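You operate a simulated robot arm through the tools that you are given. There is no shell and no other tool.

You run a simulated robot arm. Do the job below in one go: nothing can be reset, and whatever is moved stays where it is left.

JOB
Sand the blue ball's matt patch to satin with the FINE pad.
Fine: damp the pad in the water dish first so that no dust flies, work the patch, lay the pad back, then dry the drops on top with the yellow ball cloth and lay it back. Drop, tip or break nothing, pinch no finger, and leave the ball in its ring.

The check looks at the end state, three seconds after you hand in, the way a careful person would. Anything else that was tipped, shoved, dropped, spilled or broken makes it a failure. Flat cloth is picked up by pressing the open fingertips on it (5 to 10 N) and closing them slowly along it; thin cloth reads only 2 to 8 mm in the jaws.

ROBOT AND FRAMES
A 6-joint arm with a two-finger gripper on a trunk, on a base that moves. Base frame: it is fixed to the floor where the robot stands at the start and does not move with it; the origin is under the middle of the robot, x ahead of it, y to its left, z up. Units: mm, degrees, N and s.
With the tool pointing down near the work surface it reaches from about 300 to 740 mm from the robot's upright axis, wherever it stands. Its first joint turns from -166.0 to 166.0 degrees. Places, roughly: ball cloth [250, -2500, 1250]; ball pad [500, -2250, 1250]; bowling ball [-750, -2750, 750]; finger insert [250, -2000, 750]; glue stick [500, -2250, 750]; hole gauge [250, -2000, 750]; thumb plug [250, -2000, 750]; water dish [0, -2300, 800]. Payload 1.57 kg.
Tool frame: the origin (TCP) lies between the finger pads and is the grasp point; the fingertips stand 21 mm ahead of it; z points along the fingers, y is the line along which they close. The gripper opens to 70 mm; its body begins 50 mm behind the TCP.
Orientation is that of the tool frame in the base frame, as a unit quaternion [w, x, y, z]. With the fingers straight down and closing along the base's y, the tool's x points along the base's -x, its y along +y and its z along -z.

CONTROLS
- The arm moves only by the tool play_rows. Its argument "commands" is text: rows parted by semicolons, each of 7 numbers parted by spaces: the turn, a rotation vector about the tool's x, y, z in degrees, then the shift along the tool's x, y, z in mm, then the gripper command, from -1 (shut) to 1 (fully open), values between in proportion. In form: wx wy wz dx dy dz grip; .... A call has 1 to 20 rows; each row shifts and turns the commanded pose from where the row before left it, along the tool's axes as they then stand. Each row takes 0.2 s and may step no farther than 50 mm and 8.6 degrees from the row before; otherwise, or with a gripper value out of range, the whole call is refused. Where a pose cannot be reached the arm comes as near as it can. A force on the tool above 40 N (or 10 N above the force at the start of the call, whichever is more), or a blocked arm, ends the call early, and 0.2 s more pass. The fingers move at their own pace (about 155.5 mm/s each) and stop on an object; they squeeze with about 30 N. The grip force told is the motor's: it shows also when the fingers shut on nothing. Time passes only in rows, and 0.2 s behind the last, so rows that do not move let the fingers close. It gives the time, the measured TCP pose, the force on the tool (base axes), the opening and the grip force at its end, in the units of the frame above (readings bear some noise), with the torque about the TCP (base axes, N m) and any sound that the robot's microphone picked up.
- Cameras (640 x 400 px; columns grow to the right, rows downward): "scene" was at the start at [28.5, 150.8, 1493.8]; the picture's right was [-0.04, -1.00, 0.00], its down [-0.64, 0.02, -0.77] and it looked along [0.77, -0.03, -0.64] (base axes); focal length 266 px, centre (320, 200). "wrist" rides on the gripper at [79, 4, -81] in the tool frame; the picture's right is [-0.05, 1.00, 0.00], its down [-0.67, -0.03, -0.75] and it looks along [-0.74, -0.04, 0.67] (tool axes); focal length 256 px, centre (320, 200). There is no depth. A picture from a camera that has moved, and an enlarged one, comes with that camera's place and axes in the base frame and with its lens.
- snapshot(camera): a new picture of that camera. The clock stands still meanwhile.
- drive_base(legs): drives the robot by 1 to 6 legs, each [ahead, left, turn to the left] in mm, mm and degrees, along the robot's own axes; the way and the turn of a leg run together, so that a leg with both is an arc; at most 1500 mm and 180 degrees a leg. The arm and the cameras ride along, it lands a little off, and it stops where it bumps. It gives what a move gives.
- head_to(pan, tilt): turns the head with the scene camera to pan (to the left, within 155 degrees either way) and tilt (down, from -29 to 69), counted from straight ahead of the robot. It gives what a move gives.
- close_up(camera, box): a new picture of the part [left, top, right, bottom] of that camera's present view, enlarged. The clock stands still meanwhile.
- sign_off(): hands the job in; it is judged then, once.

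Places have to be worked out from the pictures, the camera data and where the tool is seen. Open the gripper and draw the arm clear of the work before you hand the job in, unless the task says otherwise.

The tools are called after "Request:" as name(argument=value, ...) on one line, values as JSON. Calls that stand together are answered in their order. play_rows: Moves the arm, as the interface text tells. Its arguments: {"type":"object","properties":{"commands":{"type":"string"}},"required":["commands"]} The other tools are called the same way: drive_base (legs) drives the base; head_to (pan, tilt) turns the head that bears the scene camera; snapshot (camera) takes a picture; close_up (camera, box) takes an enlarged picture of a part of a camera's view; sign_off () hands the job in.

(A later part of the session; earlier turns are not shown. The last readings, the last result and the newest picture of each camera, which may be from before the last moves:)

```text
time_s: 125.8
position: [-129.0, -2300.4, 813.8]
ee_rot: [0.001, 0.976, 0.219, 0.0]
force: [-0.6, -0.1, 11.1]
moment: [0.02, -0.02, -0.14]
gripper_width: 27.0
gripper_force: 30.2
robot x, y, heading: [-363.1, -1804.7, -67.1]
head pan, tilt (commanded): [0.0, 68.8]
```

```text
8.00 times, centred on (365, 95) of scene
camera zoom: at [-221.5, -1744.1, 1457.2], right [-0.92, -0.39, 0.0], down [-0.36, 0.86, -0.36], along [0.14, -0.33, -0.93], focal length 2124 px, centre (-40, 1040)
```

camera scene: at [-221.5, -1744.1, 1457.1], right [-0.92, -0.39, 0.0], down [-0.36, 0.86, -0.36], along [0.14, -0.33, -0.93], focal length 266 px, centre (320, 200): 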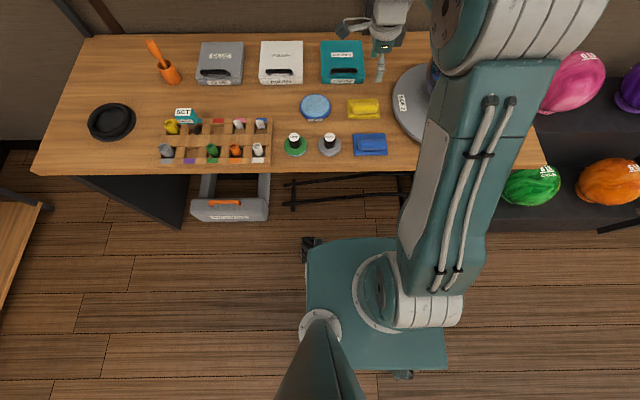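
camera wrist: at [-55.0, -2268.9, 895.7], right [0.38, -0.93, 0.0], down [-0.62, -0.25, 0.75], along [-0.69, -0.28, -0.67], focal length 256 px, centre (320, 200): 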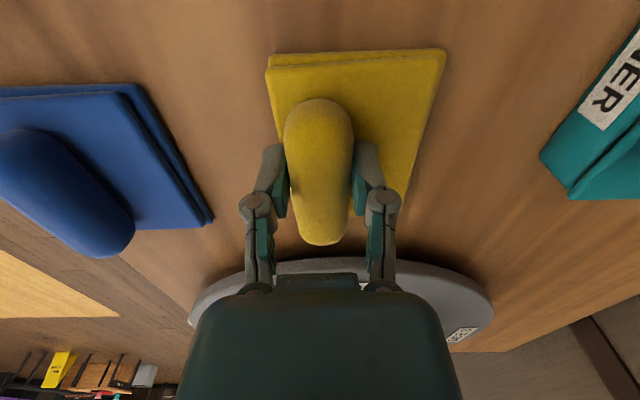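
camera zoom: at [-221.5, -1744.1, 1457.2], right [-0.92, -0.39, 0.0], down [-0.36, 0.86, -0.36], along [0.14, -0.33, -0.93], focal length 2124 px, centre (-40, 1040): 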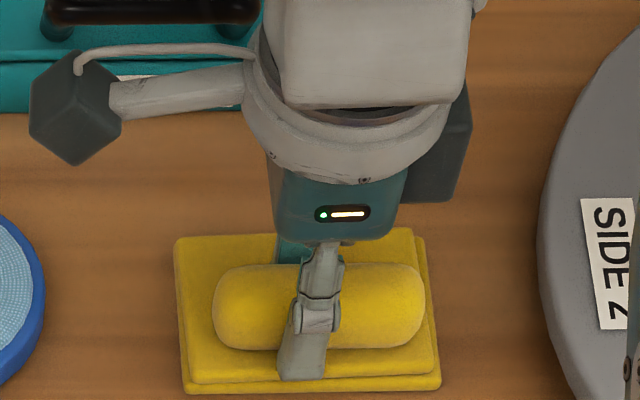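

The cloth has stayed in place and is gripped (27 mm, 30 N). I note its home as TCP (-128.6, -2299.8, 813) and lift slowly.

Request:
play_rows(commands="0 0 0 0 0 -2 -1; 0 0 0 0 0 -3 -1; 0 0 0 0 0 -5 -1; 0 0 0 0 0 -10 -1; 0 0 0 0 0 -20 -1; 0 0 0 0 0 -20 -1; 0 0 0 0 0 0 -1")

Request:
snapshot(camera="wrist")

Request:
close_up(camera="scene", box=[310, 50, 430, 130])

```text
time_s: 127.4
position: [-129.2, -2300.0, 874.1]
ee_rot: [0.002, 0.976, 0.219, -0.001]
force: [0.8, -0.1, 0.7]
moment: [-0.03, 0.0, 0.01]
gripper_width: 26.9
gripper_force: 29.8
robot x, y, heading: [-367.2, -1803.2, -67.2]
head pan, tilt (commanded): [0.0, 68.8]
```

```text
taken
camera wrist: at [-55.2, -2268.5, 956.2], right [0.38, -0.93, 0.0], down [-0.62, -0.25, 0.75], along [-0.69, -0.28, -0.67], focal length 256 px, centre (320, 200)
```

wrist: 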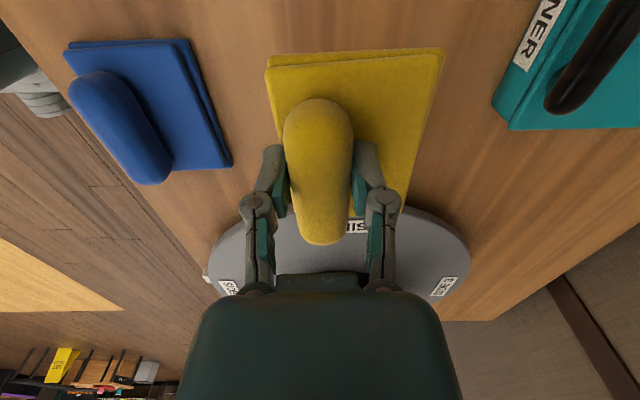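

```text
5.00 times, centred on (370, 90) of scene
camera zoom: at [-221.2, -1744.6, 1457.1], right [-0.92, -0.39, 0.0], down [-0.36, 0.86, -0.36], along [0.14, -0.33, -0.93], focal length 1328 px, centre (70, 750)
```

zoom: 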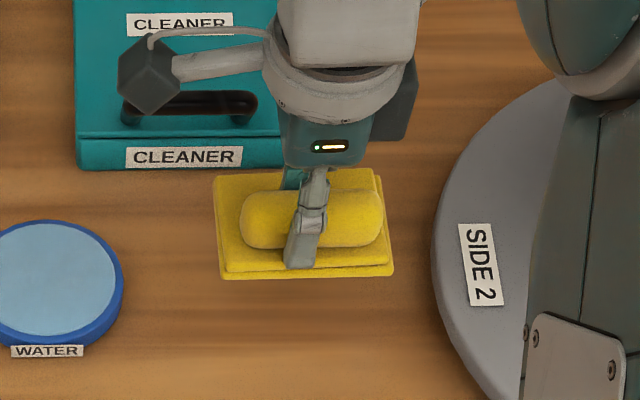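

The cloth comes up as one piece, hanging level. I raise it to z 1180 and carry it over in front of the ball.

Request:
play_rows(commands="0 0 0 0 0 -44 -1; 0 0 0 0 0 -44 -1; 0 0 0 0 0 -44 -1; 0 0 0 0 0 -44 -1; 0 0 0 0 0 -44 -1; 0 0 0 0 0 -44 -1; 0 0 0 0 0 -42 -1; 0 0 0 -44 -12 0 -1; 0 0 0 -44 -12 0 -1; 0 0 0 -44 -12 0 -1; 0 0 0 -44 -12 0 -1; 0 0 0 -44 -12 0 -1; 0 0 0 -44 -12 0 -1; 0 0 0 0 0 0 -1")

Request:
head_to(pan=-22, tilt=42)

Request:
snapshot(camera="wrist")

Request:
snapshot(camera="scene")

```text
time_s: 130.4
position: [-398.6, -2346.5, 1179.5]
ee_rot: [0.001, 0.976, 0.218, 0.0]
force: [-0.9, -0.2, 0.4]
moment: [-0.01, -0.01, 0.01]
gripper_width: 27.1
gripper_force: 30.4
robot x, y, heading: [-366.1, -1807.2, -67.0]
head pan, tilt (commanded): [0.0, 68.8]
```

```text
time_s: 131.3
position: [-399.2, -2346.0, 1179.2]
ee_rot: [0.002, 0.976, 0.219, 0.001]
force: [0.7, -0.4, 0.2]
moment: [0.01, -0.03, -0.02]
gripper_width: 26.9
gripper_force: 29.9
robot x, y, heading: [-364.4, -1807.0, -67.4]
head pan, tilt (commanded): [-22.0, 42.0]
```

```text
taken
camera wrist: at [-326.1, -2315.2, 1261.6], right [0.38, -0.93, 0.0], down [-0.62, -0.25, 0.75], along [-0.69, -0.28, -0.67], focal length 256 px, centre (320, 200)
```

wrist: 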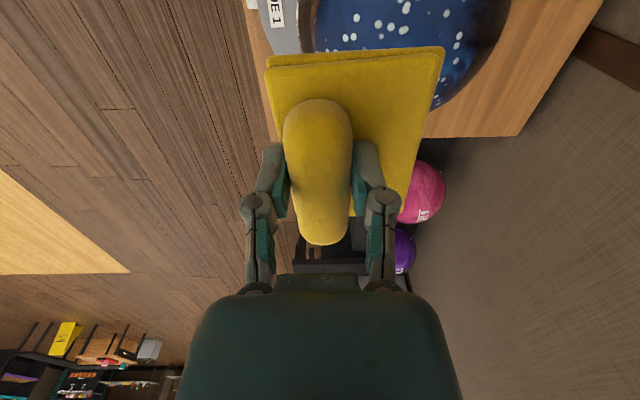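

```text
taken
camera scene: at [-243.1, -1776.8, 1490.4], right [-1.0, -0.02, 0.0], down [-0.01, 0.67, -0.74], along [0.01, -0.74, -0.67], focal length 266 px, centre (320, 200)
```

scene: 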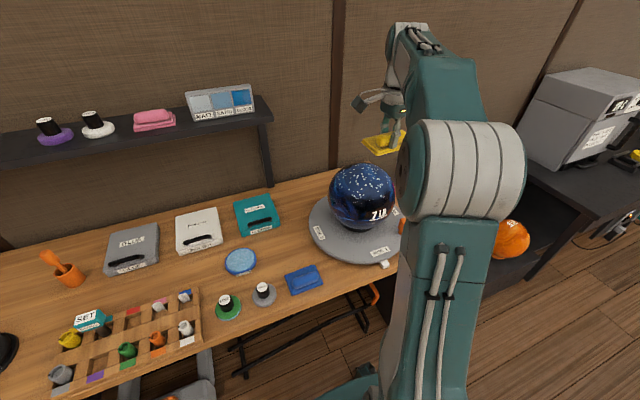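

The cloth is in front of the ball at z 1179. I tilt it 24° to face the patch and come down to about 30 mm off.

Request:
play_rows(commands="-8 0 0 0 0 0 -1; -8 0 0 0 0 0 -1; -8 0 0 0 0 0 -1; 0 0 0 0 -12.6 32.4 -1; 0 0 0 0 -12.6 32.4 -1; 0 0 0 0 -12.6 32.3 -1; 0 0 0 0 0 0 -1")

Request:
snapshot(camera="wrist")

Request:
close_up(camera="scene", box=[310, 120, 430, 240])

```text
time_s: 132.9
position: [-396.7, -2351.2, 1074.4]
ee_rot: [0.205, 0.954, 0.215, 0.046]
force: [-0.5, -0.5, -1.0]
moment: [0.0, 0.0, -0.01]
gripper_width: 26.9
gripper_force: 29.8
robot x, y, heading: [-364.5, -1808.2, -67.0]
head pan, tilt (commanded): [-22.0, 42.0]
```

```text
taken
camera wrist: at [-337.6, -2289.9, 1150.7], right [0.34, -0.85, 0.41], down [-0.75, 0.02, 0.67], along [-0.57, -0.53, -0.62], focal length 256 px, centre (320, 200)
```

wrist: 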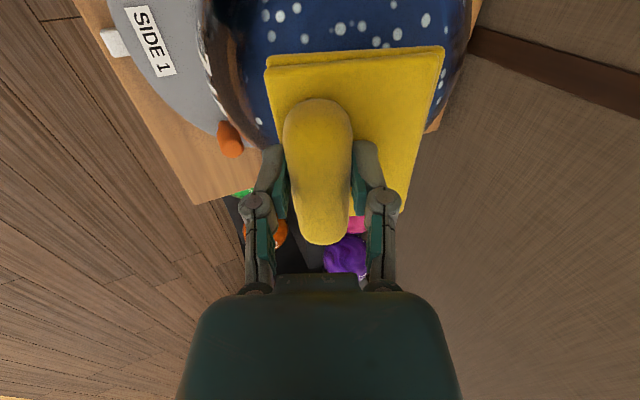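

```text
3.33 times, centred on (370, 180) of scene
camera zoom: at [-243.4, -1776.7, 1490.4], right [-1.0, -0.01, 0.0], down [-0.01, 0.67, -0.74], along [0.01, -0.74, -0.67], focal length 885 px, centre (153, 267)
```

zoom: 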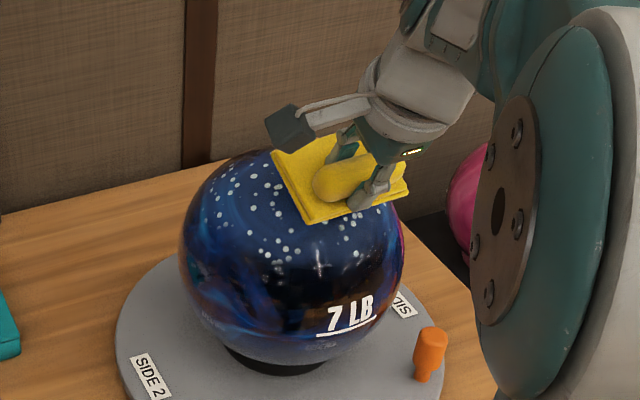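

The cloth faces the patch about 30 mm off. I approach 22 mm, then feel for contact.

Request:
play_rows(commands="0 0 0 0 0 8 -1; 0 0 0 0 0 8 -1; 0 0 0 0 0 6 -1; 0 0 0 0 0 2 -1; 0 0 0 0 0 2 -1; 0 0 0 0 0 0 -1")

```text
time_s: 134.3
position: [-392.7, -2362.6, 1051.5]
ee_rot: [0.205, 0.954, 0.214, 0.045]
force: [-0.2, -0.2, 0.2]
moment: [0.04, 0.0, -0.01]
gripper_width: 26.9
gripper_force: 29.6
robot x, y, heading: [-369.8, -1805.8, -67.4]
head pan, tilt (commanded): [-22.0, 42.0]
```

No contact yet. I step on by 1 mm at a time.

Request:
play_rows(commands="0 0 0 0 0 1 -1; 0 0 0 0 0 1 -1; 0 0 0 0 0 1 -1; 0 0 0 0 0 0 -1")

```text
time_s: 135.3
position: [-393.7, -2359.9, 1050.8]
ee_rot: [0.207, 0.954, 0.213, 0.045]
force: [-1.5, 4.2, 13.4]
moment: [-0.08, -0.02, -0.04]
gripper_width: 26.7
gripper_force: 30.3
robot x, y, heading: [-366.2, -1808.2, -67.2]
head pan, tilt (commanded): [-22.0, 42.0]
```

Contact at 14 N. I ease off half a millimetre and wipe with circles in the cloth's plane.

Request:
play_rows(commands="0 0 0 0 0 -0.5 -1; 0 0 0 7 0 0 -1; 0 0 0 7 0 0 -1; 0 0 0 -4.1 9.9 0 -1; 0 0 0 -9.9 4.1 0 -1; 0 0 0 -9.9 -4.1 0 -1; 0 0 0 -4.1 -9.9 0 -1; 0 0 0 4.1 -9.9 0 -1; 0 0 0 9.9 -4.1 0 -1; 0 0 0 9.9 4.1 0 -1; 0 0 0 4.1 9.9 0 -1; 0 0 0 -7 0 0 -1; 0 0 0 -7 0 0 -1; 0 0 0 0 0 0 -1")

Request:
close_up(camera="wrist", box=[190, 0, 490, 190])

Request:
close_up(camera="scene", box=[310, 120, 430, 240])

```text
time_s: 138.3
position: [-389.5, -2361.5, 1050.9]
ee_rot: [0.205, 0.954, 0.214, 0.044]
force: [3.5, 6.2, 11.6]
moment: [-0.04, -0.18, 0.11]
gripper_width: 27.0
gripper_force: 30.0
robot x, y, heading: [-365.9, -1804.4, -66.9]
head pan, tilt (commanded): [-22.0, 42.0]
```

```text
2.11 times, centred on (340, 95) of wrist
camera zoom: at [-331.9, -2299.7, 1127.1], right [0.34, -0.85, 0.41], down [-0.75, 0.02, 0.67], along [-0.57, -0.53, -0.62], focal length 539 px, centre (278, 421)
```

zoom: 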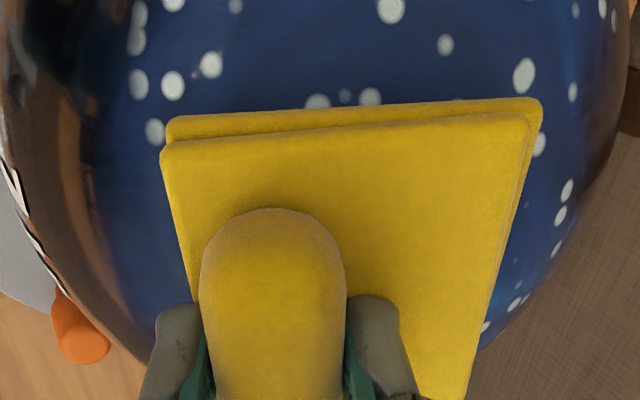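

```text
3.33 times, centred on (370, 180) of scene
camera zoom: at [-242.2, -1775.1, 1490.4], right [-1.0, -0.01, 0.0], down [-0.01, 0.67, -0.74], along [0.01, -0.74, -0.67], focal length 885 px, centre (153, 267)
```

zoom: 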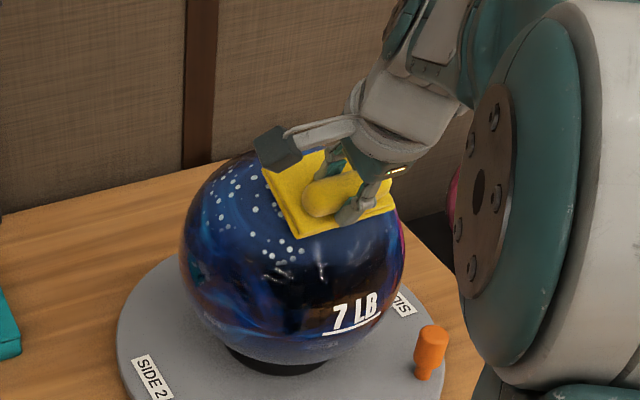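

The drops under the cloth have gone. The ball's label has turned by a degree or two in its ring, so I will press more lightly. I lift 6 mm, roll 20° to the left and feel for light contact.

Request:
play_rows(commands="0 0 0 0 0 -6 -1; 0 -5 0 13.86 0 0.6 -1; 0 -5 0 13.86 0 0.6 -1; 0 -5 0 13.86 0 0.6 -1; 0 -5 0 13.86 0 0.6 -1; 0 0 0 0 0 3 -1; 0 0 0 0 0 1 -1; 0 0 0 0 0 0 -1")

Request:
close_up(camera="wrist", box=[190, 0, 490, 190])

Request:
close_up(camera="scene", box=[310, 120, 430, 240])

```text
time_s: 140.1
position: [-342.9, -2341.6, 1043.3]
ee_rot: [0.238, 0.947, 0.175, -0.121]
force: [0.1, 0.8, -0.2]
moment: [0.02, -0.03, -0.06]
gripper_width: 27.0
gripper_force: 29.8
robot x, y, heading: [-366.3, -1803.6, -67.1]
head pan, tilt (commanded): [-22.0, 42.0]
```

```text
2.11 times, centred on (340, 95) of wrist
camera zoom: at [-256.5, -2282.7, 1090.0], right [0.34, -0.84, 0.43], down [-0.51, 0.21, 0.83], along [-0.79, -0.5, -0.36], focal length 539 px, centre (278, 421)
```

zoom: 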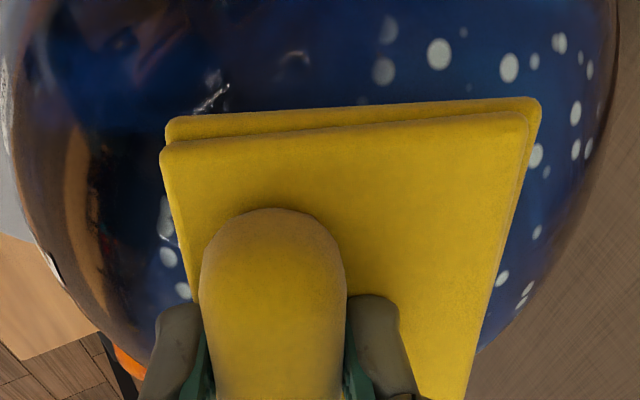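

```text
3.33 times, centred on (370, 180) of scene
camera zoom: at [-242.8, -1776.4, 1490.4], right [-1.0, -0.01, 0.0], down [-0.01, 0.67, -0.74], along [0.01, -0.74, -0.67], focal length 885 px, centre (153, 267)
```

zoom: 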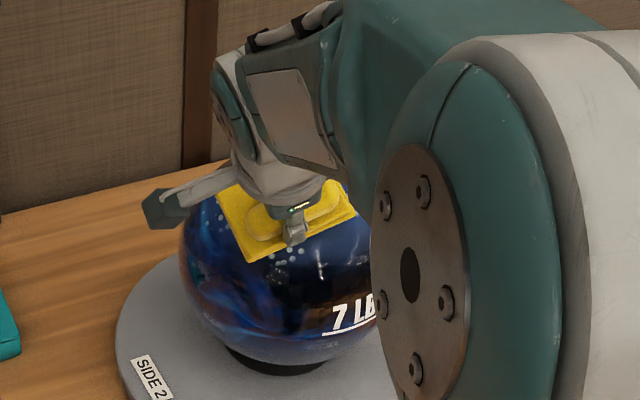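

Near the left side now. I feel for light contact.

Request:
play_rows(commands="0 0 0 0 0 1 -1; 0 0 0 0 0 1 -1; 0 0 0 0 0 0 -1")

```text
time_s: 140.9
position: [-342.5, -2343.1, 1041.2]
ee_rot: [0.238, 0.948, 0.175, -0.122]
force: [0.7, 0.2, -0.9]
moment: [-0.01, -0.03, -0.02]
gripper_width: 26.9
gripper_force: 30.5
robot x, y, heading: [-365.7, -1802.6, -67.5]
head pan, tilt (commanded): [-22.0, 42.0]
```

Still free. Two more 1 mm steps.

Request:
play_rows(commands="0 0 0 0 0 1 -1; 0 0 0 0 0 1 -1; 0 0 0 0 0 0 -1")

```text
time_s: 141.7
position: [-342.1, -2342.3, 1041.2]
ee_rot: [0.239, 0.947, 0.175, -0.122]
force: [1.0, 3.6, 6.3]
moment: [-0.14, 0.06, 0.0]
gripper_width: 27.3
gripper_force: 29.9
robot x, y, heading: [-367.4, -1805.4, -67.2]
head pan, tilt (commanded): [-22.0, 42.0]
```

Light contact of about 7 N. I wipe with a circle here.

Request:
play_rows(commands="0 0 0 6 0 0 -1; 0 0 0 6 0 0 -1; 0 0 0 -3.5 8.5 0 -1; 0 0 0 -8.5 3.5 0 -1; 0 0 0 -8.5 -3.5 0 -1; 0 0 0 -3.5 -8.5 0 -1; 0 0 0 3.5 -8.5 0 -1; 0 0 0 8.5 -3.5 0 -1; 0 0 0 8.5 3.5 0 -1; 0 0 0 3.5 8.5 0 -1; 0 0 0 -6 0 0 -1; 0 0 0 -6 0 0 -1; 0 0 0 0 0 0 -1")

Request:
close_up(camera="wrist", box=[190, 0, 490, 190])

Request:
close_up(camera="scene", box=[310, 120, 430, 240])

```text
time_s: 144.5
position: [-342.1, -2342.2, 1040.8]
ee_rot: [0.239, 0.947, 0.175, -0.122]
force: [4.9, 5.0, 5.8]
moment: [-0.11, -0.02, 0.1]
gripper_width: 27.1
gripper_force: 29.8
robot x, y, heading: [-367.3, -1809.2, -66.9]
head pan, tilt (commanded): [-22.0, 42.0]
```

```text
2.11 times, centred on (340, 95) of wrist
camera zoom: at [-256.3, -2283.2, 1087.0], right [0.34, -0.84, 0.43], down [-0.51, 0.22, 0.83], along [-0.79, -0.5, -0.35], focal length 539 px, centre (278, 421)
```

zoom: 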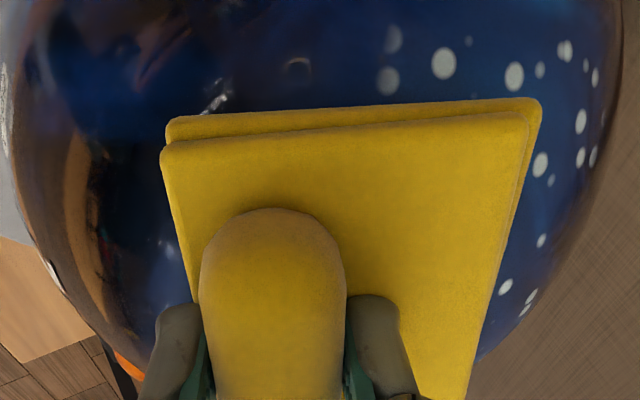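

```text
3.33 times, centred on (370, 180) of scene
camera zoom: at [-241.2, -1775.1, 1490.3], right [-1.0, -0.01, 0.0], down [-0.01, 0.67, -0.74], along [0.01, -0.74, -0.67], focal length 885 px, centre (153, 267)
```

zoom: 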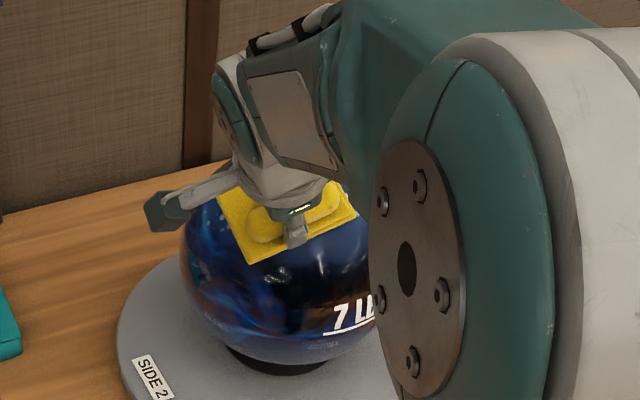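

The left front is dry. I lift and swing 24° back over the top-left, then feel for contact.

Request:
play_rows(commands="0 0 0 0 0 -6 -1; 8 0 0 0 22.13 1.55 -1; 8 0 0 0 22.13 1.55 -1; 8 0 0 0 22.13 1.55 -1; 0 0 0 0 0 3 -1; 0 0 0 0 0 1 -1; 0 0 0 0 0 1 -1; 0 0 0 0 0 0 -1")

Request:
close_up(camera="wrist", box=[190, 0, 490, 190])

Request:
close_up(camera="scene", box=[310, 120, 430, 240])

```text
time_s: 146.3
position: [-319.9, -2400.7, 1057.0]
ee_rot: [0.04, 0.976, 0.146, -0.156]
force: [4.1, -3.7, 25.0]
moment: [-0.2, 0.35, 0.09]
gripper_width: 26.8
gripper_force: 29.8
robot x, y, heading: [-364.5, -1805.5, -67.3]
head pan, tilt (commanded): [-22.0, 42.0]
```

```text
2.11 times, centred on (340, 95) of wrist
camera zoom: at [-222.5, -2372.9, 1109.9], right [0.25, -0.97, 0.05], down [-0.4, -0.06, 0.92], along [-0.88, -0.25, -0.4], focal length 539 px, centre (278, 421)
```

zoom: 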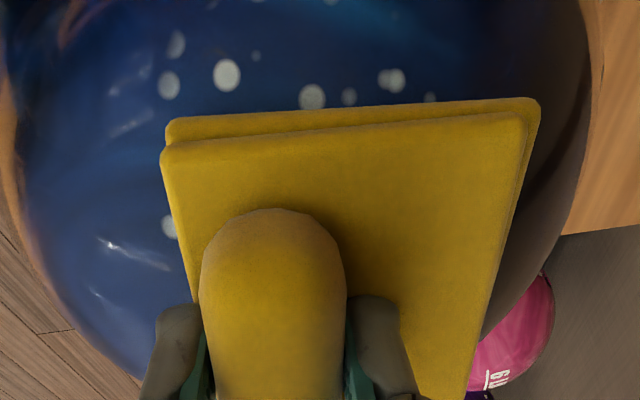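

```text
3.33 times, centred on (370, 180) of scene
camera zoom: at [-241.7, -1775.1, 1490.4], right [-1.0, -0.01, 0.0], down [-0.01, 0.67, -0.74], along [0.01, -0.74, -0.67], focal length 885 px, centre (153, 267)
```

zoom: 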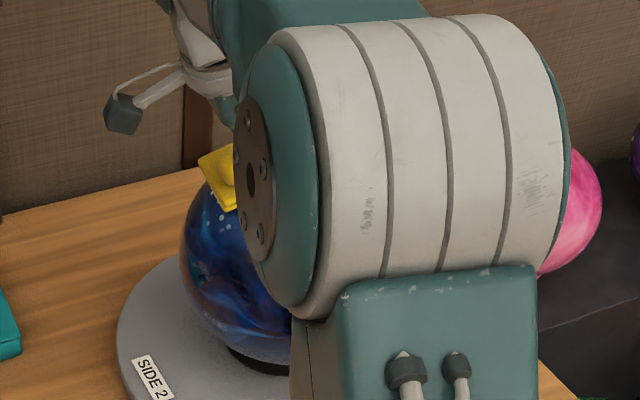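

Contact came earlier here, at 25 N. I back off 1.3 mm and wipe lightly.

Request:
play_rows(commands="0 0 0 0 0 -1.3 -1; 0 0 0 6 0 0 -1; 0 0 0 6 0 0 -1; 0 0 0 -3.5 8.5 0 -1; 0 0 0 -8.5 3.5 0 -1; 0 0 0 -8.5 -3.5 0 -1; 0 0 0 -3.5 -8.5 0 -1; 0 0 0 3.5 -8.5 0 -1; 0 0 0 8.5 -3.5 0 -1; 0 0 0 8.5 3.5 0 -1; 0 0 0 3.5 8.5 0 -1; 0 0 0 -6 0 0 -1; 0 0 0 -6 0 0 -1; 0 0 0 0 0 0 -1")

Request:
close_up(camera="wrist", box=[190, 0, 490, 190])

Request:
close_up(camera="scene", box=[310, 120, 430, 240])

```text
time_s: 149.3
position: [-319.9, -2401.2, 1056.7]
ee_rot: [0.038, 0.976, 0.147, -0.155]
force: [15.0, 1.9, 19.1]
moment: [-0.18, -0.16, 0.17]
gripper_width: 26.8
gripper_force: 29.8
robot x, y, heading: [-362.5, -1806.5, -67.1]
head pan, tilt (commanded): [-22.0, 42.0]
```

```text
2.11 times, centred on (340, 95) of wrist
camera zoom: at [-222.0, -2373.3, 1109.7], right [0.25, -0.97, 0.04], down [-0.4, -0.06, 0.91], along [-0.88, -0.25, -0.4], focal length 539 px, centre (278, 421)
```

zoom: 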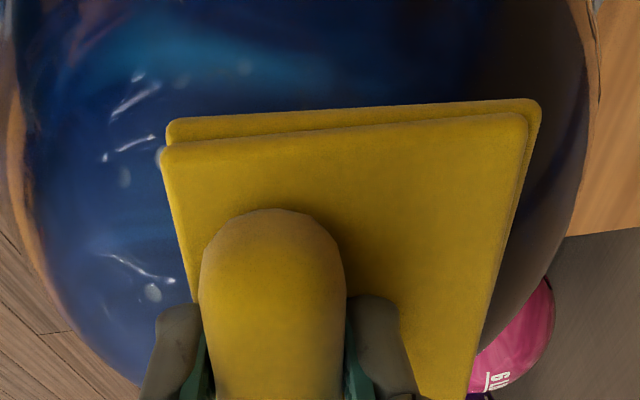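

```text
3.33 times, centred on (370, 180) of scene
camera zoom: at [-239.7, -1774.8, 1490.2], right [-1.0, -0.01, 0.0], down [-0.01, 0.67, -0.74], along [0.01, -0.74, -0.67], focal length 885 px, centre (153, 267)
```

zoom: 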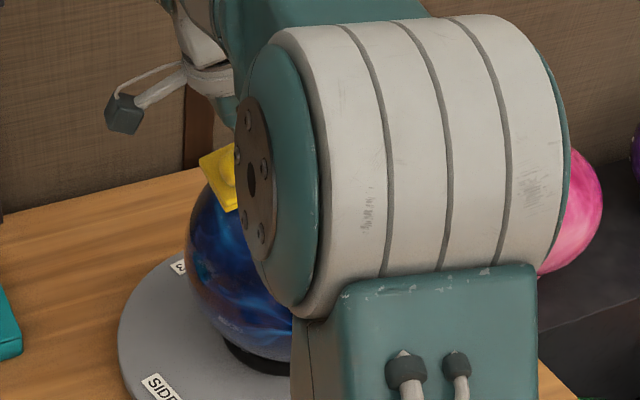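

The turntable has turned a little: the SIDE 2 label has moved. The sideways rub here was too strong, so I lift straight off and look at where everything stands.

Request:
play_rows(commands="0 0 0 0 0 -3 -1; 0 0 0 0 0 -12 -1; 0 0 0 0 0 -30 -1; 0 0 0 0 0 -40 -1; 0 0 0 0 -40 -20 -1; 0 0 0 0 -40 -20 -1; 0 0 0 0 0 0 -1")

Request:
snapshot(camera="wrist")

Request:
snapshot(camera="scene")

Request:
close_up(camera="scene", box=[290, 140, 440, 280])

```text
time_s: 150.9
position: [-305.3, -2309.5, 1171.9]
ee_rot: [0.036, 0.976, 0.146, -0.155]
force: [-0.2, -0.6, 0.0]
moment: [0.03, 0.03, 0.02]
gripper_width: 26.8
gripper_force: 30.6
robot x, y, heading: [-366.5, -1806.1, -67.2]
head pan, tilt (commanded): [-22.0, 42.0]
```

```text
taken
camera wrist: at [-209.2, -2282.8, 1225.0], right [0.25, -0.97, 0.04], down [-0.4, -0.06, 0.91], along [-0.88, -0.24, -0.4], focal length 256 px, centre (320, 200)
```

wrist: 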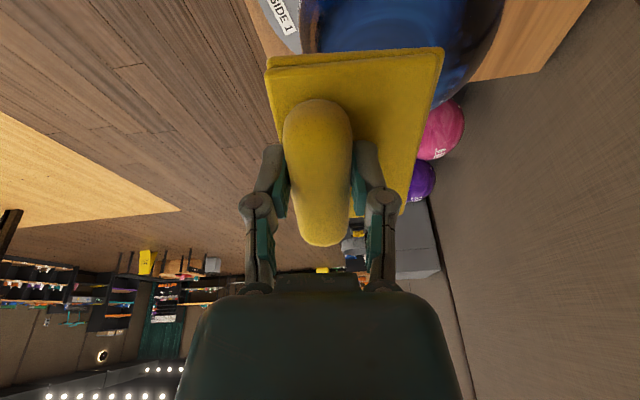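

```text
taken
camera scene: at [-242.6, -1776.4, 1490.4], right [-1.0, -0.01, 0.0], down [-0.01, 0.67, -0.74], along [0.01, -0.74, -0.67], focal length 266 px, centre (320, 200)
```

scene: 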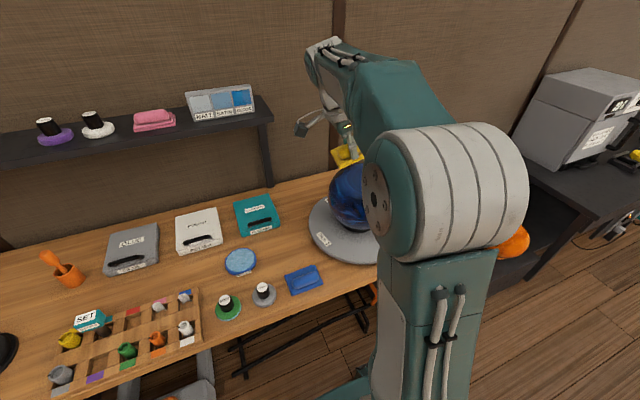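

```text
2.86 times, centred on (365, 210) of scene
camera zoom: at [-242.6, -1776.4, 1490.4], right [-1.0, -0.01, 0.0], down [-0.01, 0.67, -0.74], along [0.01, -0.74, -0.67], focal length 759 px, centre (191, 171)
```

zoom: 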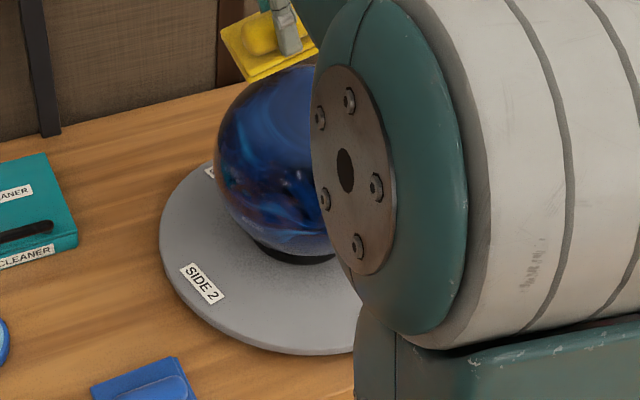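

The turntable seems to have turned roughly 20°, taking the ball with it. I move the arm aside to the right for a clear view.

Request:
play_rows(commands="0 5 0 0 0 -10 -1; 0 5 0 0 0 0 -1; 0 5 0 0 0 0 -1; 0 5 0 0 0 0 -1; 0 0 0 -40 -20 0 -1; 0 0 0 -40 -20 0 -1; 0 0 0 -40 -20 0 -1; 0 0 0 -20 0 0 -1; 0 0 0 0 0 0 -1")

Request:
snapshot(camera="scene")

Request:
close_up(camera="scene", box=[290, 140, 440, 280])

Request:
snapshot(camera="wrist")

```text
time_s: 152.9
position: [-456.8, -2293.5, 1175.5]
ee_rot: [0.01, 0.988, 0.15, 0.017]
force: [-0.9, -0.5, 0.4]
moment: [-0.02, 0.03, 0.01]
gripper_width: 26.8
gripper_force: 29.8
robot x, y, heading: [-361.7, -1803.1, -67.0]
head pan, tilt (commanded): [-22.0, 42.0]
```

```text
taken
camera scene: at [-243.5, -1776.6, 1490.5], right [-1.0, -0.01, 0.0], down [-0.01, 0.67, -0.74], along [0.01, -0.74, -0.67], focal length 266 px, centre (320, 200)
```

scene: 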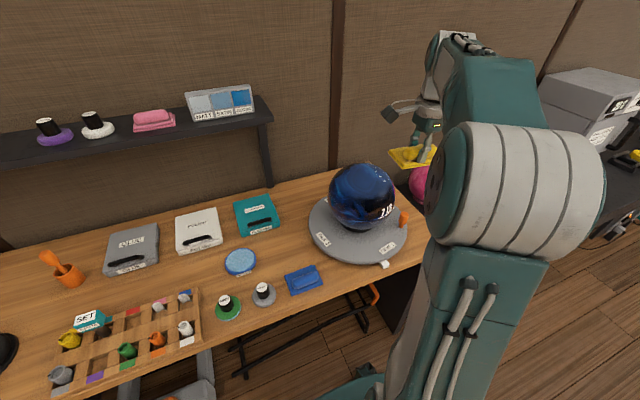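

```text
2.86 times, centred on (365, 210) of scene
camera zoom: at [-243.5, -1776.6, 1490.5], right [-1.0, -0.01, 0.0], down [-0.01, 0.67, -0.74], along [0.01, -0.74, -0.67], focal length 759 px, centre (191, 171)
```

zoom: 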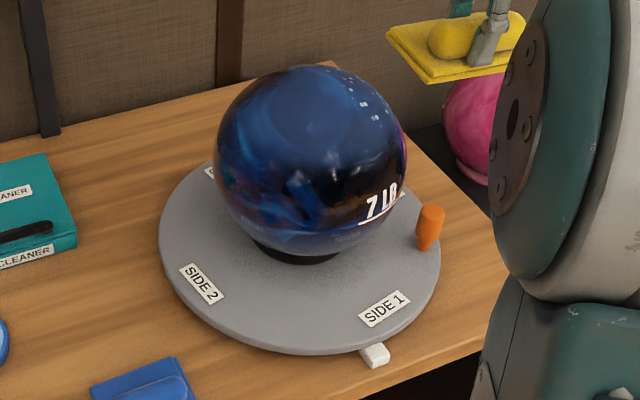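

```text
taken
camera wrist: at [-382.4, -2272.1, 1260.2], right [0.25, -0.97, 0.02], down [-0.67, -0.15, 0.72], along [-0.7, -0.19, -0.69], focal length 256 px, centre (320, 200)
```

wrist: 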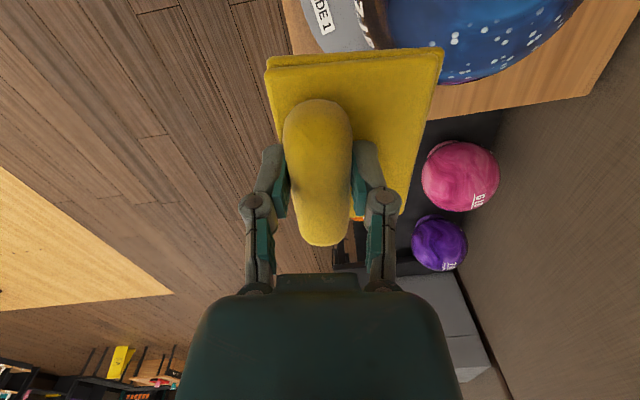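

The turntable with the ball has turned about 15° to the right. The front and left of the patch are dry, and drops remain on the right and rear. I move to a view from the left-top to map the remaining drops.

Request:
play_rows(commands="0 0 0 36 21 -5 -1; 0 0 0 36 21 -5 -1; 0 0 0 36 21 -5 -1; 0 0 0 36 21 -5 -1; 0 0 0 36 21 -5 -1; 0 0 0 36 21 -5 -1; 0 0 0 0 0 0 -1")

Request:
snapshot(camera="wrist")

Request:
close_up(camera="wrist", box=[220, 0, 460, 160])

```text
time_s: 154.5
position: [-211.8, -2349.4, 1215.8]
ee_rot: [0.01, 0.988, 0.15, 0.016]
force: [0.2, -0.6, -0.4]
moment: [0.01, 0.0, -0.02]
gripper_width: 26.9
gripper_force: 29.2
robot x, y, heading: [-368.3, -1808.0, -67.2]
head pan, tilt (commanded): [-22.0, 42.0]
```

```text
taken
camera wrist: at [-138.2, -2327.6, 1299.8], right [0.25, -0.97, 0.02], down [-0.67, -0.15, 0.72], along [-0.7, -0.19, -0.69], focal length 256 px, centre (320, 200)
```

wrist: 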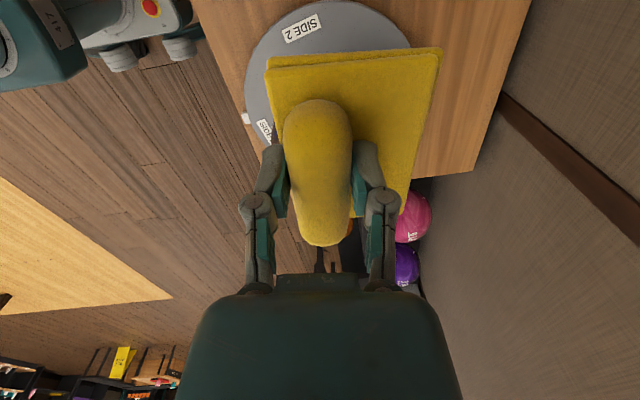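

```text
2.50 times, centred on (340, 80) of wrist
camera zoom: at [-138.2, -2327.6, 1299.8], right [0.25, -0.97, 0.02], down [-0.67, -0.15, 0.72], along [-0.7, -0.19, -0.69], focal length 640 px, centre (270, 500)
```

zoom: 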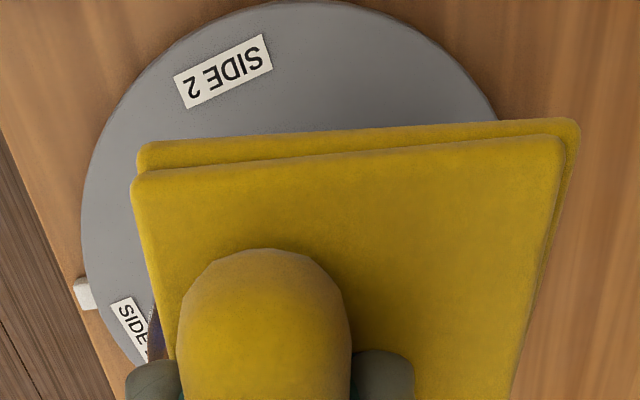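

The cloth hides the ball from here. I move the tool to the right of the ball so that the camera looks steeply down at the top.

Request:
play_rows(commands="0 0 0 -45 4.6 4 -1; 0 0 0 -45 4.6 4 -1; 0 0 0 -45 4.6 4 -1; 0 0 0 -45 4.6 4 -1; 0 0 0 -45 4.6 4 -1; 0 0 0 0 0 0 -1")

Request:
snapshot(camera="wrist")

Request:
close_up(camera="scene", box=[310, 140, 420, 240])

```text
time_s: 155.9
position: [-421.2, -2438.2, 1189.6]
ee_rot: [0.01, 0.988, 0.15, 0.017]
force: [0.3, 0.6, 0.1]
moment: [0.0, 0.01, 0.0]
gripper_width: 26.9
gripper_force: 30.1
robot x, y, heading: [-368.8, -1805.0, -67.1]
head pan, tilt (commanded): [-22.0, 42.0]
```

```text
taken
camera wrist: at [-347.3, -2417.1, 1273.3], right [0.25, -0.97, 0.02], down [-0.67, -0.15, 0.72], along [-0.7, -0.19, -0.69], focal length 256 px, centre (320, 200)
```

wrist: 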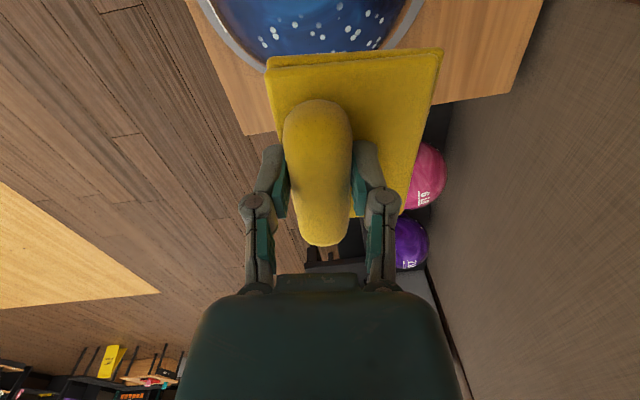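

```text
4.00 times, centred on (365, 190) of scene
camera zoom: at [-243.5, -1777.5, 1490.5], right [-1.0, -0.01, 0.0], down [-0.01, 0.67, -0.74], along [0.01, -0.74, -0.67], focal length 1062 px, centre (140, 240)
```

zoom: 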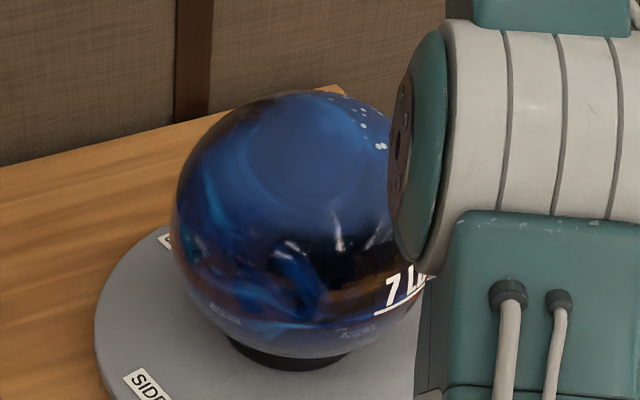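

From here I see the remaining drops in a band along the right side of the ball, about 20–35° down from the top, front to back. I tilt 26° towards that side and come to about 20 mm off.

Request:
play_rows(commands="0 8 0 0 0 0 -1; 0 8 0 0 0 0 -1; 0 8 0 0 0 0 -1; 0 2 0 0 0 0 -1; 0 0 0 -19.6 0 24.1 -1; 0 0 0 -19.6 0 24.1 -1; 0 0 0 -19.6 0 24.1 -1; 0 0 0 -19.6 0 24.1 -1; 0 0 0 0 0 0 -1")

Request:
snapshot(camera="wrist")

Request:
close_up(camera="scene", box=[290, 120, 440, 280])

```text
time_s: 157.9
position: [-440.2, -2432.5, 1055.5]
ee_rot: [-0.023, 0.959, 0.149, 0.239]
force: [0.3, 0.9, -0.3]
moment: [0.03, -0.03, -0.01]
gripper_width: 26.6
gripper_force: 29.9
out of reach, approached as far as the arm can: row 2, 3
robot x, y, heading: [-367.1, -1808.1, -67.4]
head pan, tilt (commanded): [-22.0, 42.0]
```

```text
taken
camera wrist: at [-408.5, -2423.5, 1165.5], right [0.25, -0.97, 0.0], down [-0.91, -0.24, 0.35], along [-0.34, -0.09, -0.94], focal length 256 px, centre (320, 200)
```

wrist: 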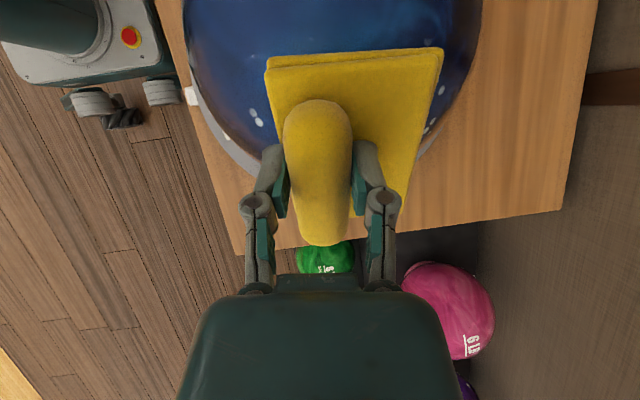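

```text
2.50 times, centred on (365, 200) of scene
camera zoom: at [-244.2, -1777.7, 1490.5], right [-1.0, -0.01, 0.0], down [-0.01, 0.67, -0.74], along [0.01, -0.74, -0.67], focal length 664 px, centre (208, 200)
```

zoom: 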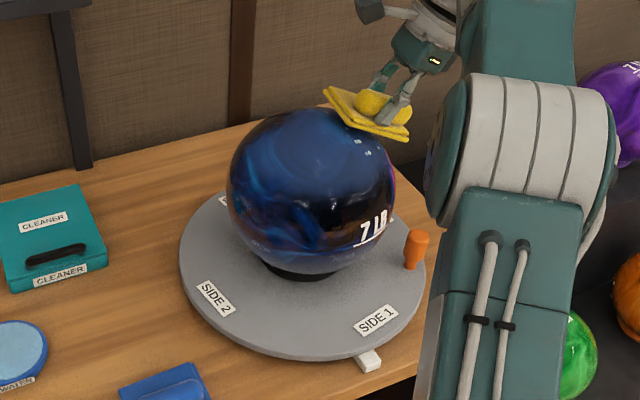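

The cloth is about 6 mm off the right side. I approach in small steps to a light contact.

Request:
play_rows(commands="0 0 0 0 0 2 -1; 0 0 0 0 0 1 -1; 0 0 0 0 0 1 -1; 0 0 0 0 0 0 -1")

```text
time_s: 158.9
position: [-436.8, -2432.3, 1053.0]
ee_rot: [-0.023, 0.959, 0.148, 0.24]
force: [-0.9, 0.4, -0.7]
moment: [0.01, 0.02, 0.0]
gripper_width: 26.8
gripper_force: 29.7
robot x, y, heading: [-365.5, -1805.5, -66.9]
head pan, tilt (commanded): [-22.0, 42.0]
```

No contact yet. Two more steps of 1 mm.

Request:
play_rows(commands="0 0 0 0 0 1 -1; 0 0 0 0 0 1 -1; 0 0 0 0 0 0 -1")

```text
time_s: 159.7
position: [-436.6, -2432.7, 1050.7]
ee_rot: [-0.023, 0.959, 0.148, 0.239]
force: [0.3, -0.7, -0.8]
moment: [0.0, -0.02, 0.01]
gripper_width: 27.0
gripper_force: 30.1
robot x, y, heading: [-364.5, -1802.3, -67.6]
head pan, tilt (commanded): [-22.0, 42.0]
```

At 153 mm and still free. I continue with two more 1 mm steps.

Request:
play_rows(commands="0 0 0 0 0 1 -1; 0 0 0 0 0 1 -1; 0 0 0 0 0 0 -1")

```text
time_s: 160.5
position: [-436.8, -2433.0, 1049.3]
ee_rot: [-0.024, 0.959, 0.148, 0.239]
force: [-2.6, 0.8, 1.8]
moment: [0.04, -0.02, -0.01]
gripper_width: 26.8
gripper_force: 30.4
robot x, y, heading: [-363.7, -1807.7, -67.2]
head pan, tilt (commanded): [-22.0, 42.0]
```

Light contact of about 3 N. I now wipe with strokes from back to front only, which also tends to turn the turntable back the way it came.

Request:
play_rows(commands="0 0 0 0 0 -2 -1; 0 0 0 0 15 0 -1; 0 0 0 0 0 2.3 -1; 0 0 0 0 -6 0 -1; 0 0 0 0 -6 0 -1; 0 0 0 0 -6 0 -1; 0 0 0 0 -6 0 -1; 0 0 0 0 -6 0 -1; 0 0 0 0 0 -2.3 -1; 0 0 0 0 15 0 -1; 0 0 0 0 0 0 -1")

Request:
snapshot(camera="wrist")

Request:
close_up(camera="scene", box=[290, 120, 440, 280])

```text
time_s: 162.9
position: [-436.9, -2431.0, 1049.8]
ee_rot: [-0.024, 0.959, 0.149, 0.24]
force: [-0.2, 0.4, 0.5]
moment: [0.0, 0.03, 0.01]
gripper_width: 26.9
gripper_force: 29.9
robot x, y, heading: [-367.1, -1808.8, -67.3]
head pan, tilt (commanded): [-22.0, 42.0]
```

```text
taken
camera wrist: at [-406.0, -2423.0, 1160.2], right [0.25, -0.97, 0.0], down [-0.91, -0.24, 0.35], along [-0.34, -0.09, -0.94], focal length 256 px, centre (320, 200)
```

wrist: 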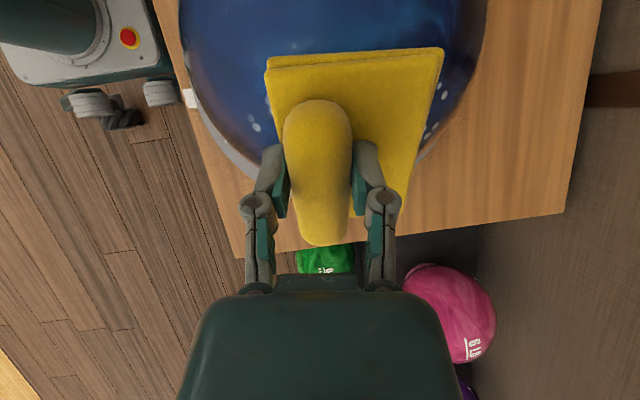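

```text
2.50 times, centred on (365, 200) of scene
camera zoom: at [-244.0, -1777.6, 1490.5], right [-1.0, -0.01, 0.0], down [-0.01, 0.67, -0.74], along [0.01, -0.74, -0.67], focal length 664 px, centre (208, 200)
```

zoom: 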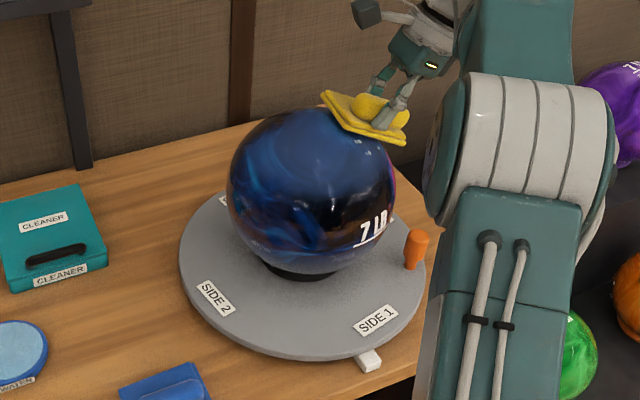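

The turntable stayed still and part of the band is dry. I repeat two slightly firmer back-to-front strokes here.

Request:
play_rows(commands="0 0 0 0 12 0 -1; 0 0 0 0 0 3 -1; 0 0 0 0 -6 0 -1; 0 0 0 0 -6 0 -1; 0 0 0 0 -6 0 -1; 0 0 0 0 -6 0 -1; 0 0 0 0 0 -3 -1; 0 0 0 0 12 0 -1; 0 0 0 0 12 0 -1; 0 0 0 0 0 3 -1; 0 0 0 0 -6 0 -1; 0 0 0 0 -6 0 -1; 0 0 0 0 -6 0 -1; 0 0 0 0 -6 0 -1; 0 0 0 0 0 -4 -1; 0 0 0 0 12 0 -1; 0 0 0 0 0 0 -1")

Request:
snapshot(camera="wrist")

Request:
close_up(camera="scene", box=[290, 120, 440, 280])

```text
time_s: 166.5
position: [-437.3, -2431.4, 1051.5]
ee_rot: [-0.025, 0.959, 0.149, 0.24]
force: [-0.4, 0.5, -0.7]
moment: [0.0, -0.02, -0.02]
gripper_width: 27.0
gripper_force: 29.9
robot x, y, heading: [-364.3, -1804.9, -67.0]
head pan, tilt (commanded): [-22.0, 42.0]
```

```text
taken
camera wrist: at [-406.2, -2423.3, 1161.3], right [0.25, -0.97, 0.0], down [-0.91, -0.24, 0.35], along [-0.34, -0.09, -0.94], focal length 256 px, centre (320, 200)
```

wrist: 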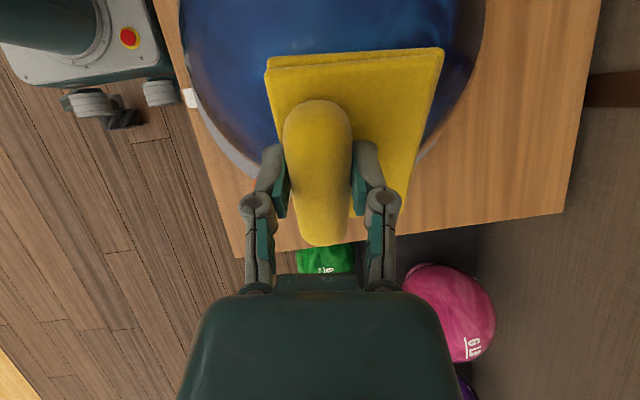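

```text
2.50 times, centred on (365, 200) of scene
camera zoom: at [-243.9, -1777.5, 1490.5], right [-1.0, -0.01, 0.0], down [-0.01, 0.67, -0.74], along [0.01, -0.74, -0.67], focal length 664 px, centre (208, 200)
```

zoom: 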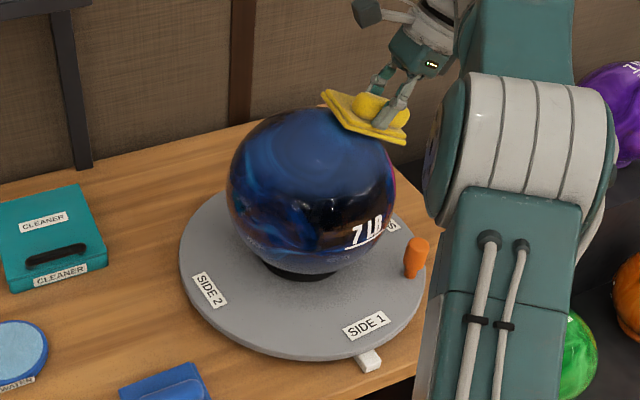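

The last strokes removed the visible drops and turned the turntable about half-way back. I repeat the same two strokes to bring SIDE 1 back to the white tab.

Request:
play_rows(commands="0 0 0 0 0 1 -1; 0 0 0 0 12 0 -1; 0 0 0 0 0 3 -1; 0 0 0 0 -6 0 -1; 0 0 0 0 -6 0 -1; 0 0 0 0 -6 0 -1; 0 0 0 0 -6 0 -1; 0 0 0 0 0 -3 -1; 0 0 0 0 12 0 -1; 0 0 0 0 0 0 -1")

Request:
close_up(camera="scene", box=[290, 120, 440, 280])

```text
time_s: 168.7
position: [-436.8, -2431.4, 1050.6]
ee_rot: [-0.024, 0.959, 0.149, 0.239]
force: [-0.4, 0.5, -1.2]
moment: [-0.01, 0.0, -0.05]
gripper_width: 26.7
gripper_force: 30.3
robot x, y, heading: [-368.2, -1807.0, -67.1]
head pan, tilt (commanded): [-22.0, 42.0]
```

```text
2.50 times, centred on (365, 200) of scene
camera zoom: at [-243.9, -1777.5, 1490.5], right [-1.0, -0.01, 0.0], down [-0.01, 0.67, -0.74], along [0.01, -0.74, -0.67], focal length 664 px, centre (208, 200)
```

zoom: 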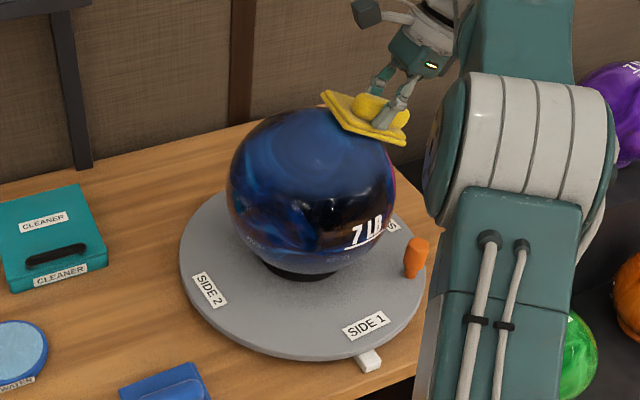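

The turntable did not move this time. I press about 1 mm deeper for the next stroke.

Request:
play_rows(commands="0 0 0 0 12 0 -1; 0 0 0 0 0 3 -1; 0 0 0 0 0 1 -1; 0 0 0 0 -5 0 -1; 0 0 0 0 -5 0 -1; 0 0 0 0 -5 0 -1; 0 0 0 0 -5 0 -1; 0 0 0 0 0 0 -1")

Request:
close_up(camera="scene", box=[290, 120, 440, 280])

```text
time_s: 170.5
position: [-438.4, -2423.6, 1049.1]
ee_rot: [-0.022, 0.959, 0.148, 0.24]
force: [-6.4, -11.6, 29.6]
moment: [-0.45, -0.52, -0.32]
gripper_width: 27.1
gripper_force: 29.5
robot x, y, heading: [-364.9, -1806.4, -67.3]
head pan, tilt (commanded): [-22.0, 42.0]
```

```text
2.50 times, centred on (365, 200) of scene
camera zoom: at [-245.2, -1776.6, 1490.7], right [-1.0, -0.01, 0.0], down [-0.01, 0.67, -0.74], along [0.01, -0.74, -0.67], focal length 664 px, centre (208, 200)
```

zoom: 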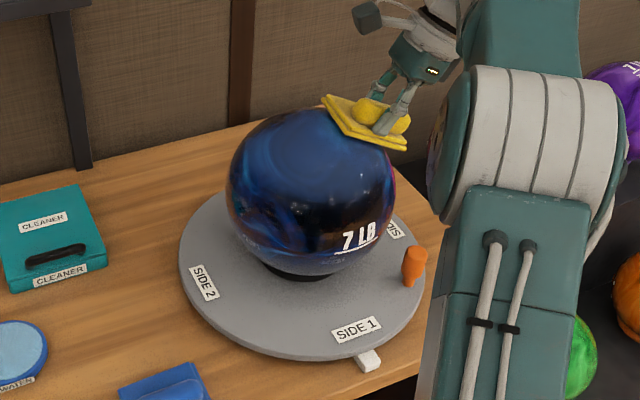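

The turntable is back where it started: the SIDE 2 label and the peg stand at their original pixels. The press is 30 N, so I lift straight off at once.

Request:
play_rows(commands="0 0 0 0 0 -2 -1; 0 0 0 0 0 -4 -1; 0 0 0 0 0 -15 -1; 0 0 0 0 0 -30 -1; 0 0 0 0 0 -35 -1; 0 0 0 0 0 0 -1")

Request:
close_up(camera="scene", box=[290, 120, 440, 280])

Request:
snapshot(camera="wrist")

```text
time_s: 171.9
position: [-475.9, -2434.0, 1121.7]
ee_rot: [-0.024, 0.959, 0.148, 0.24]
force: [-0.3, 0.5, -0.2]
moment: [0.0, 0.03, -0.01]
gripper_width: 26.7
gripper_force: 29.7
robot x, y, heading: [-367.4, -1804.1, -67.3]
head pan, tilt (commanded): [-22.0, 42.0]
```

```text
2.50 times, centred on (365, 200) of scene
camera zoom: at [-244.6, -1777.9, 1490.6], right [-1.0, -0.01, 0.0], down [-0.01, 0.67, -0.74], along [0.01, -0.74, -0.67], focal length 664 px, centre (208, 200)
```

zoom: 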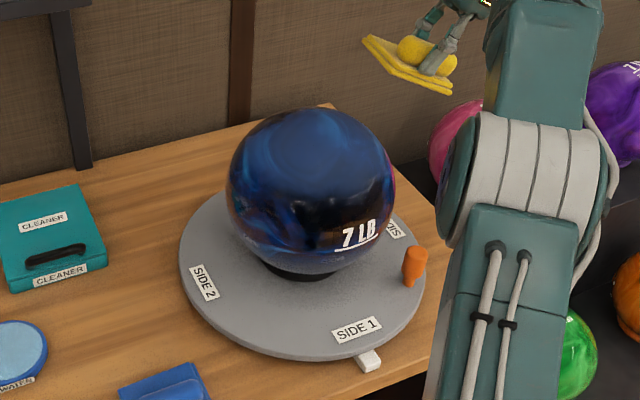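

```text
taken
camera wrist: at [-445.6, -2425.3, 1232.4], right [0.25, -0.97, 0.0], down [-0.91, -0.24, 0.35], along [-0.34, -0.09, -0.94], focal length 256 px, centre (320, 200)
```

wrist: 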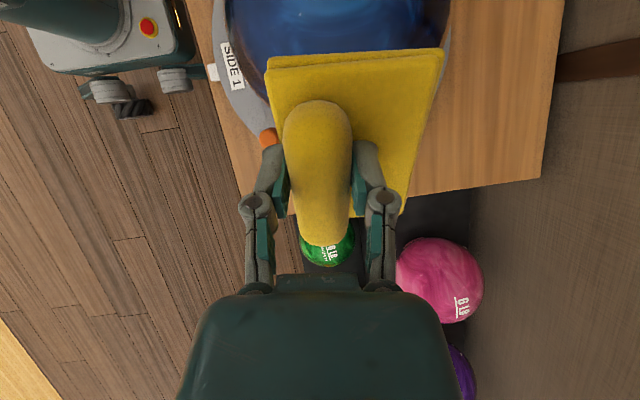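

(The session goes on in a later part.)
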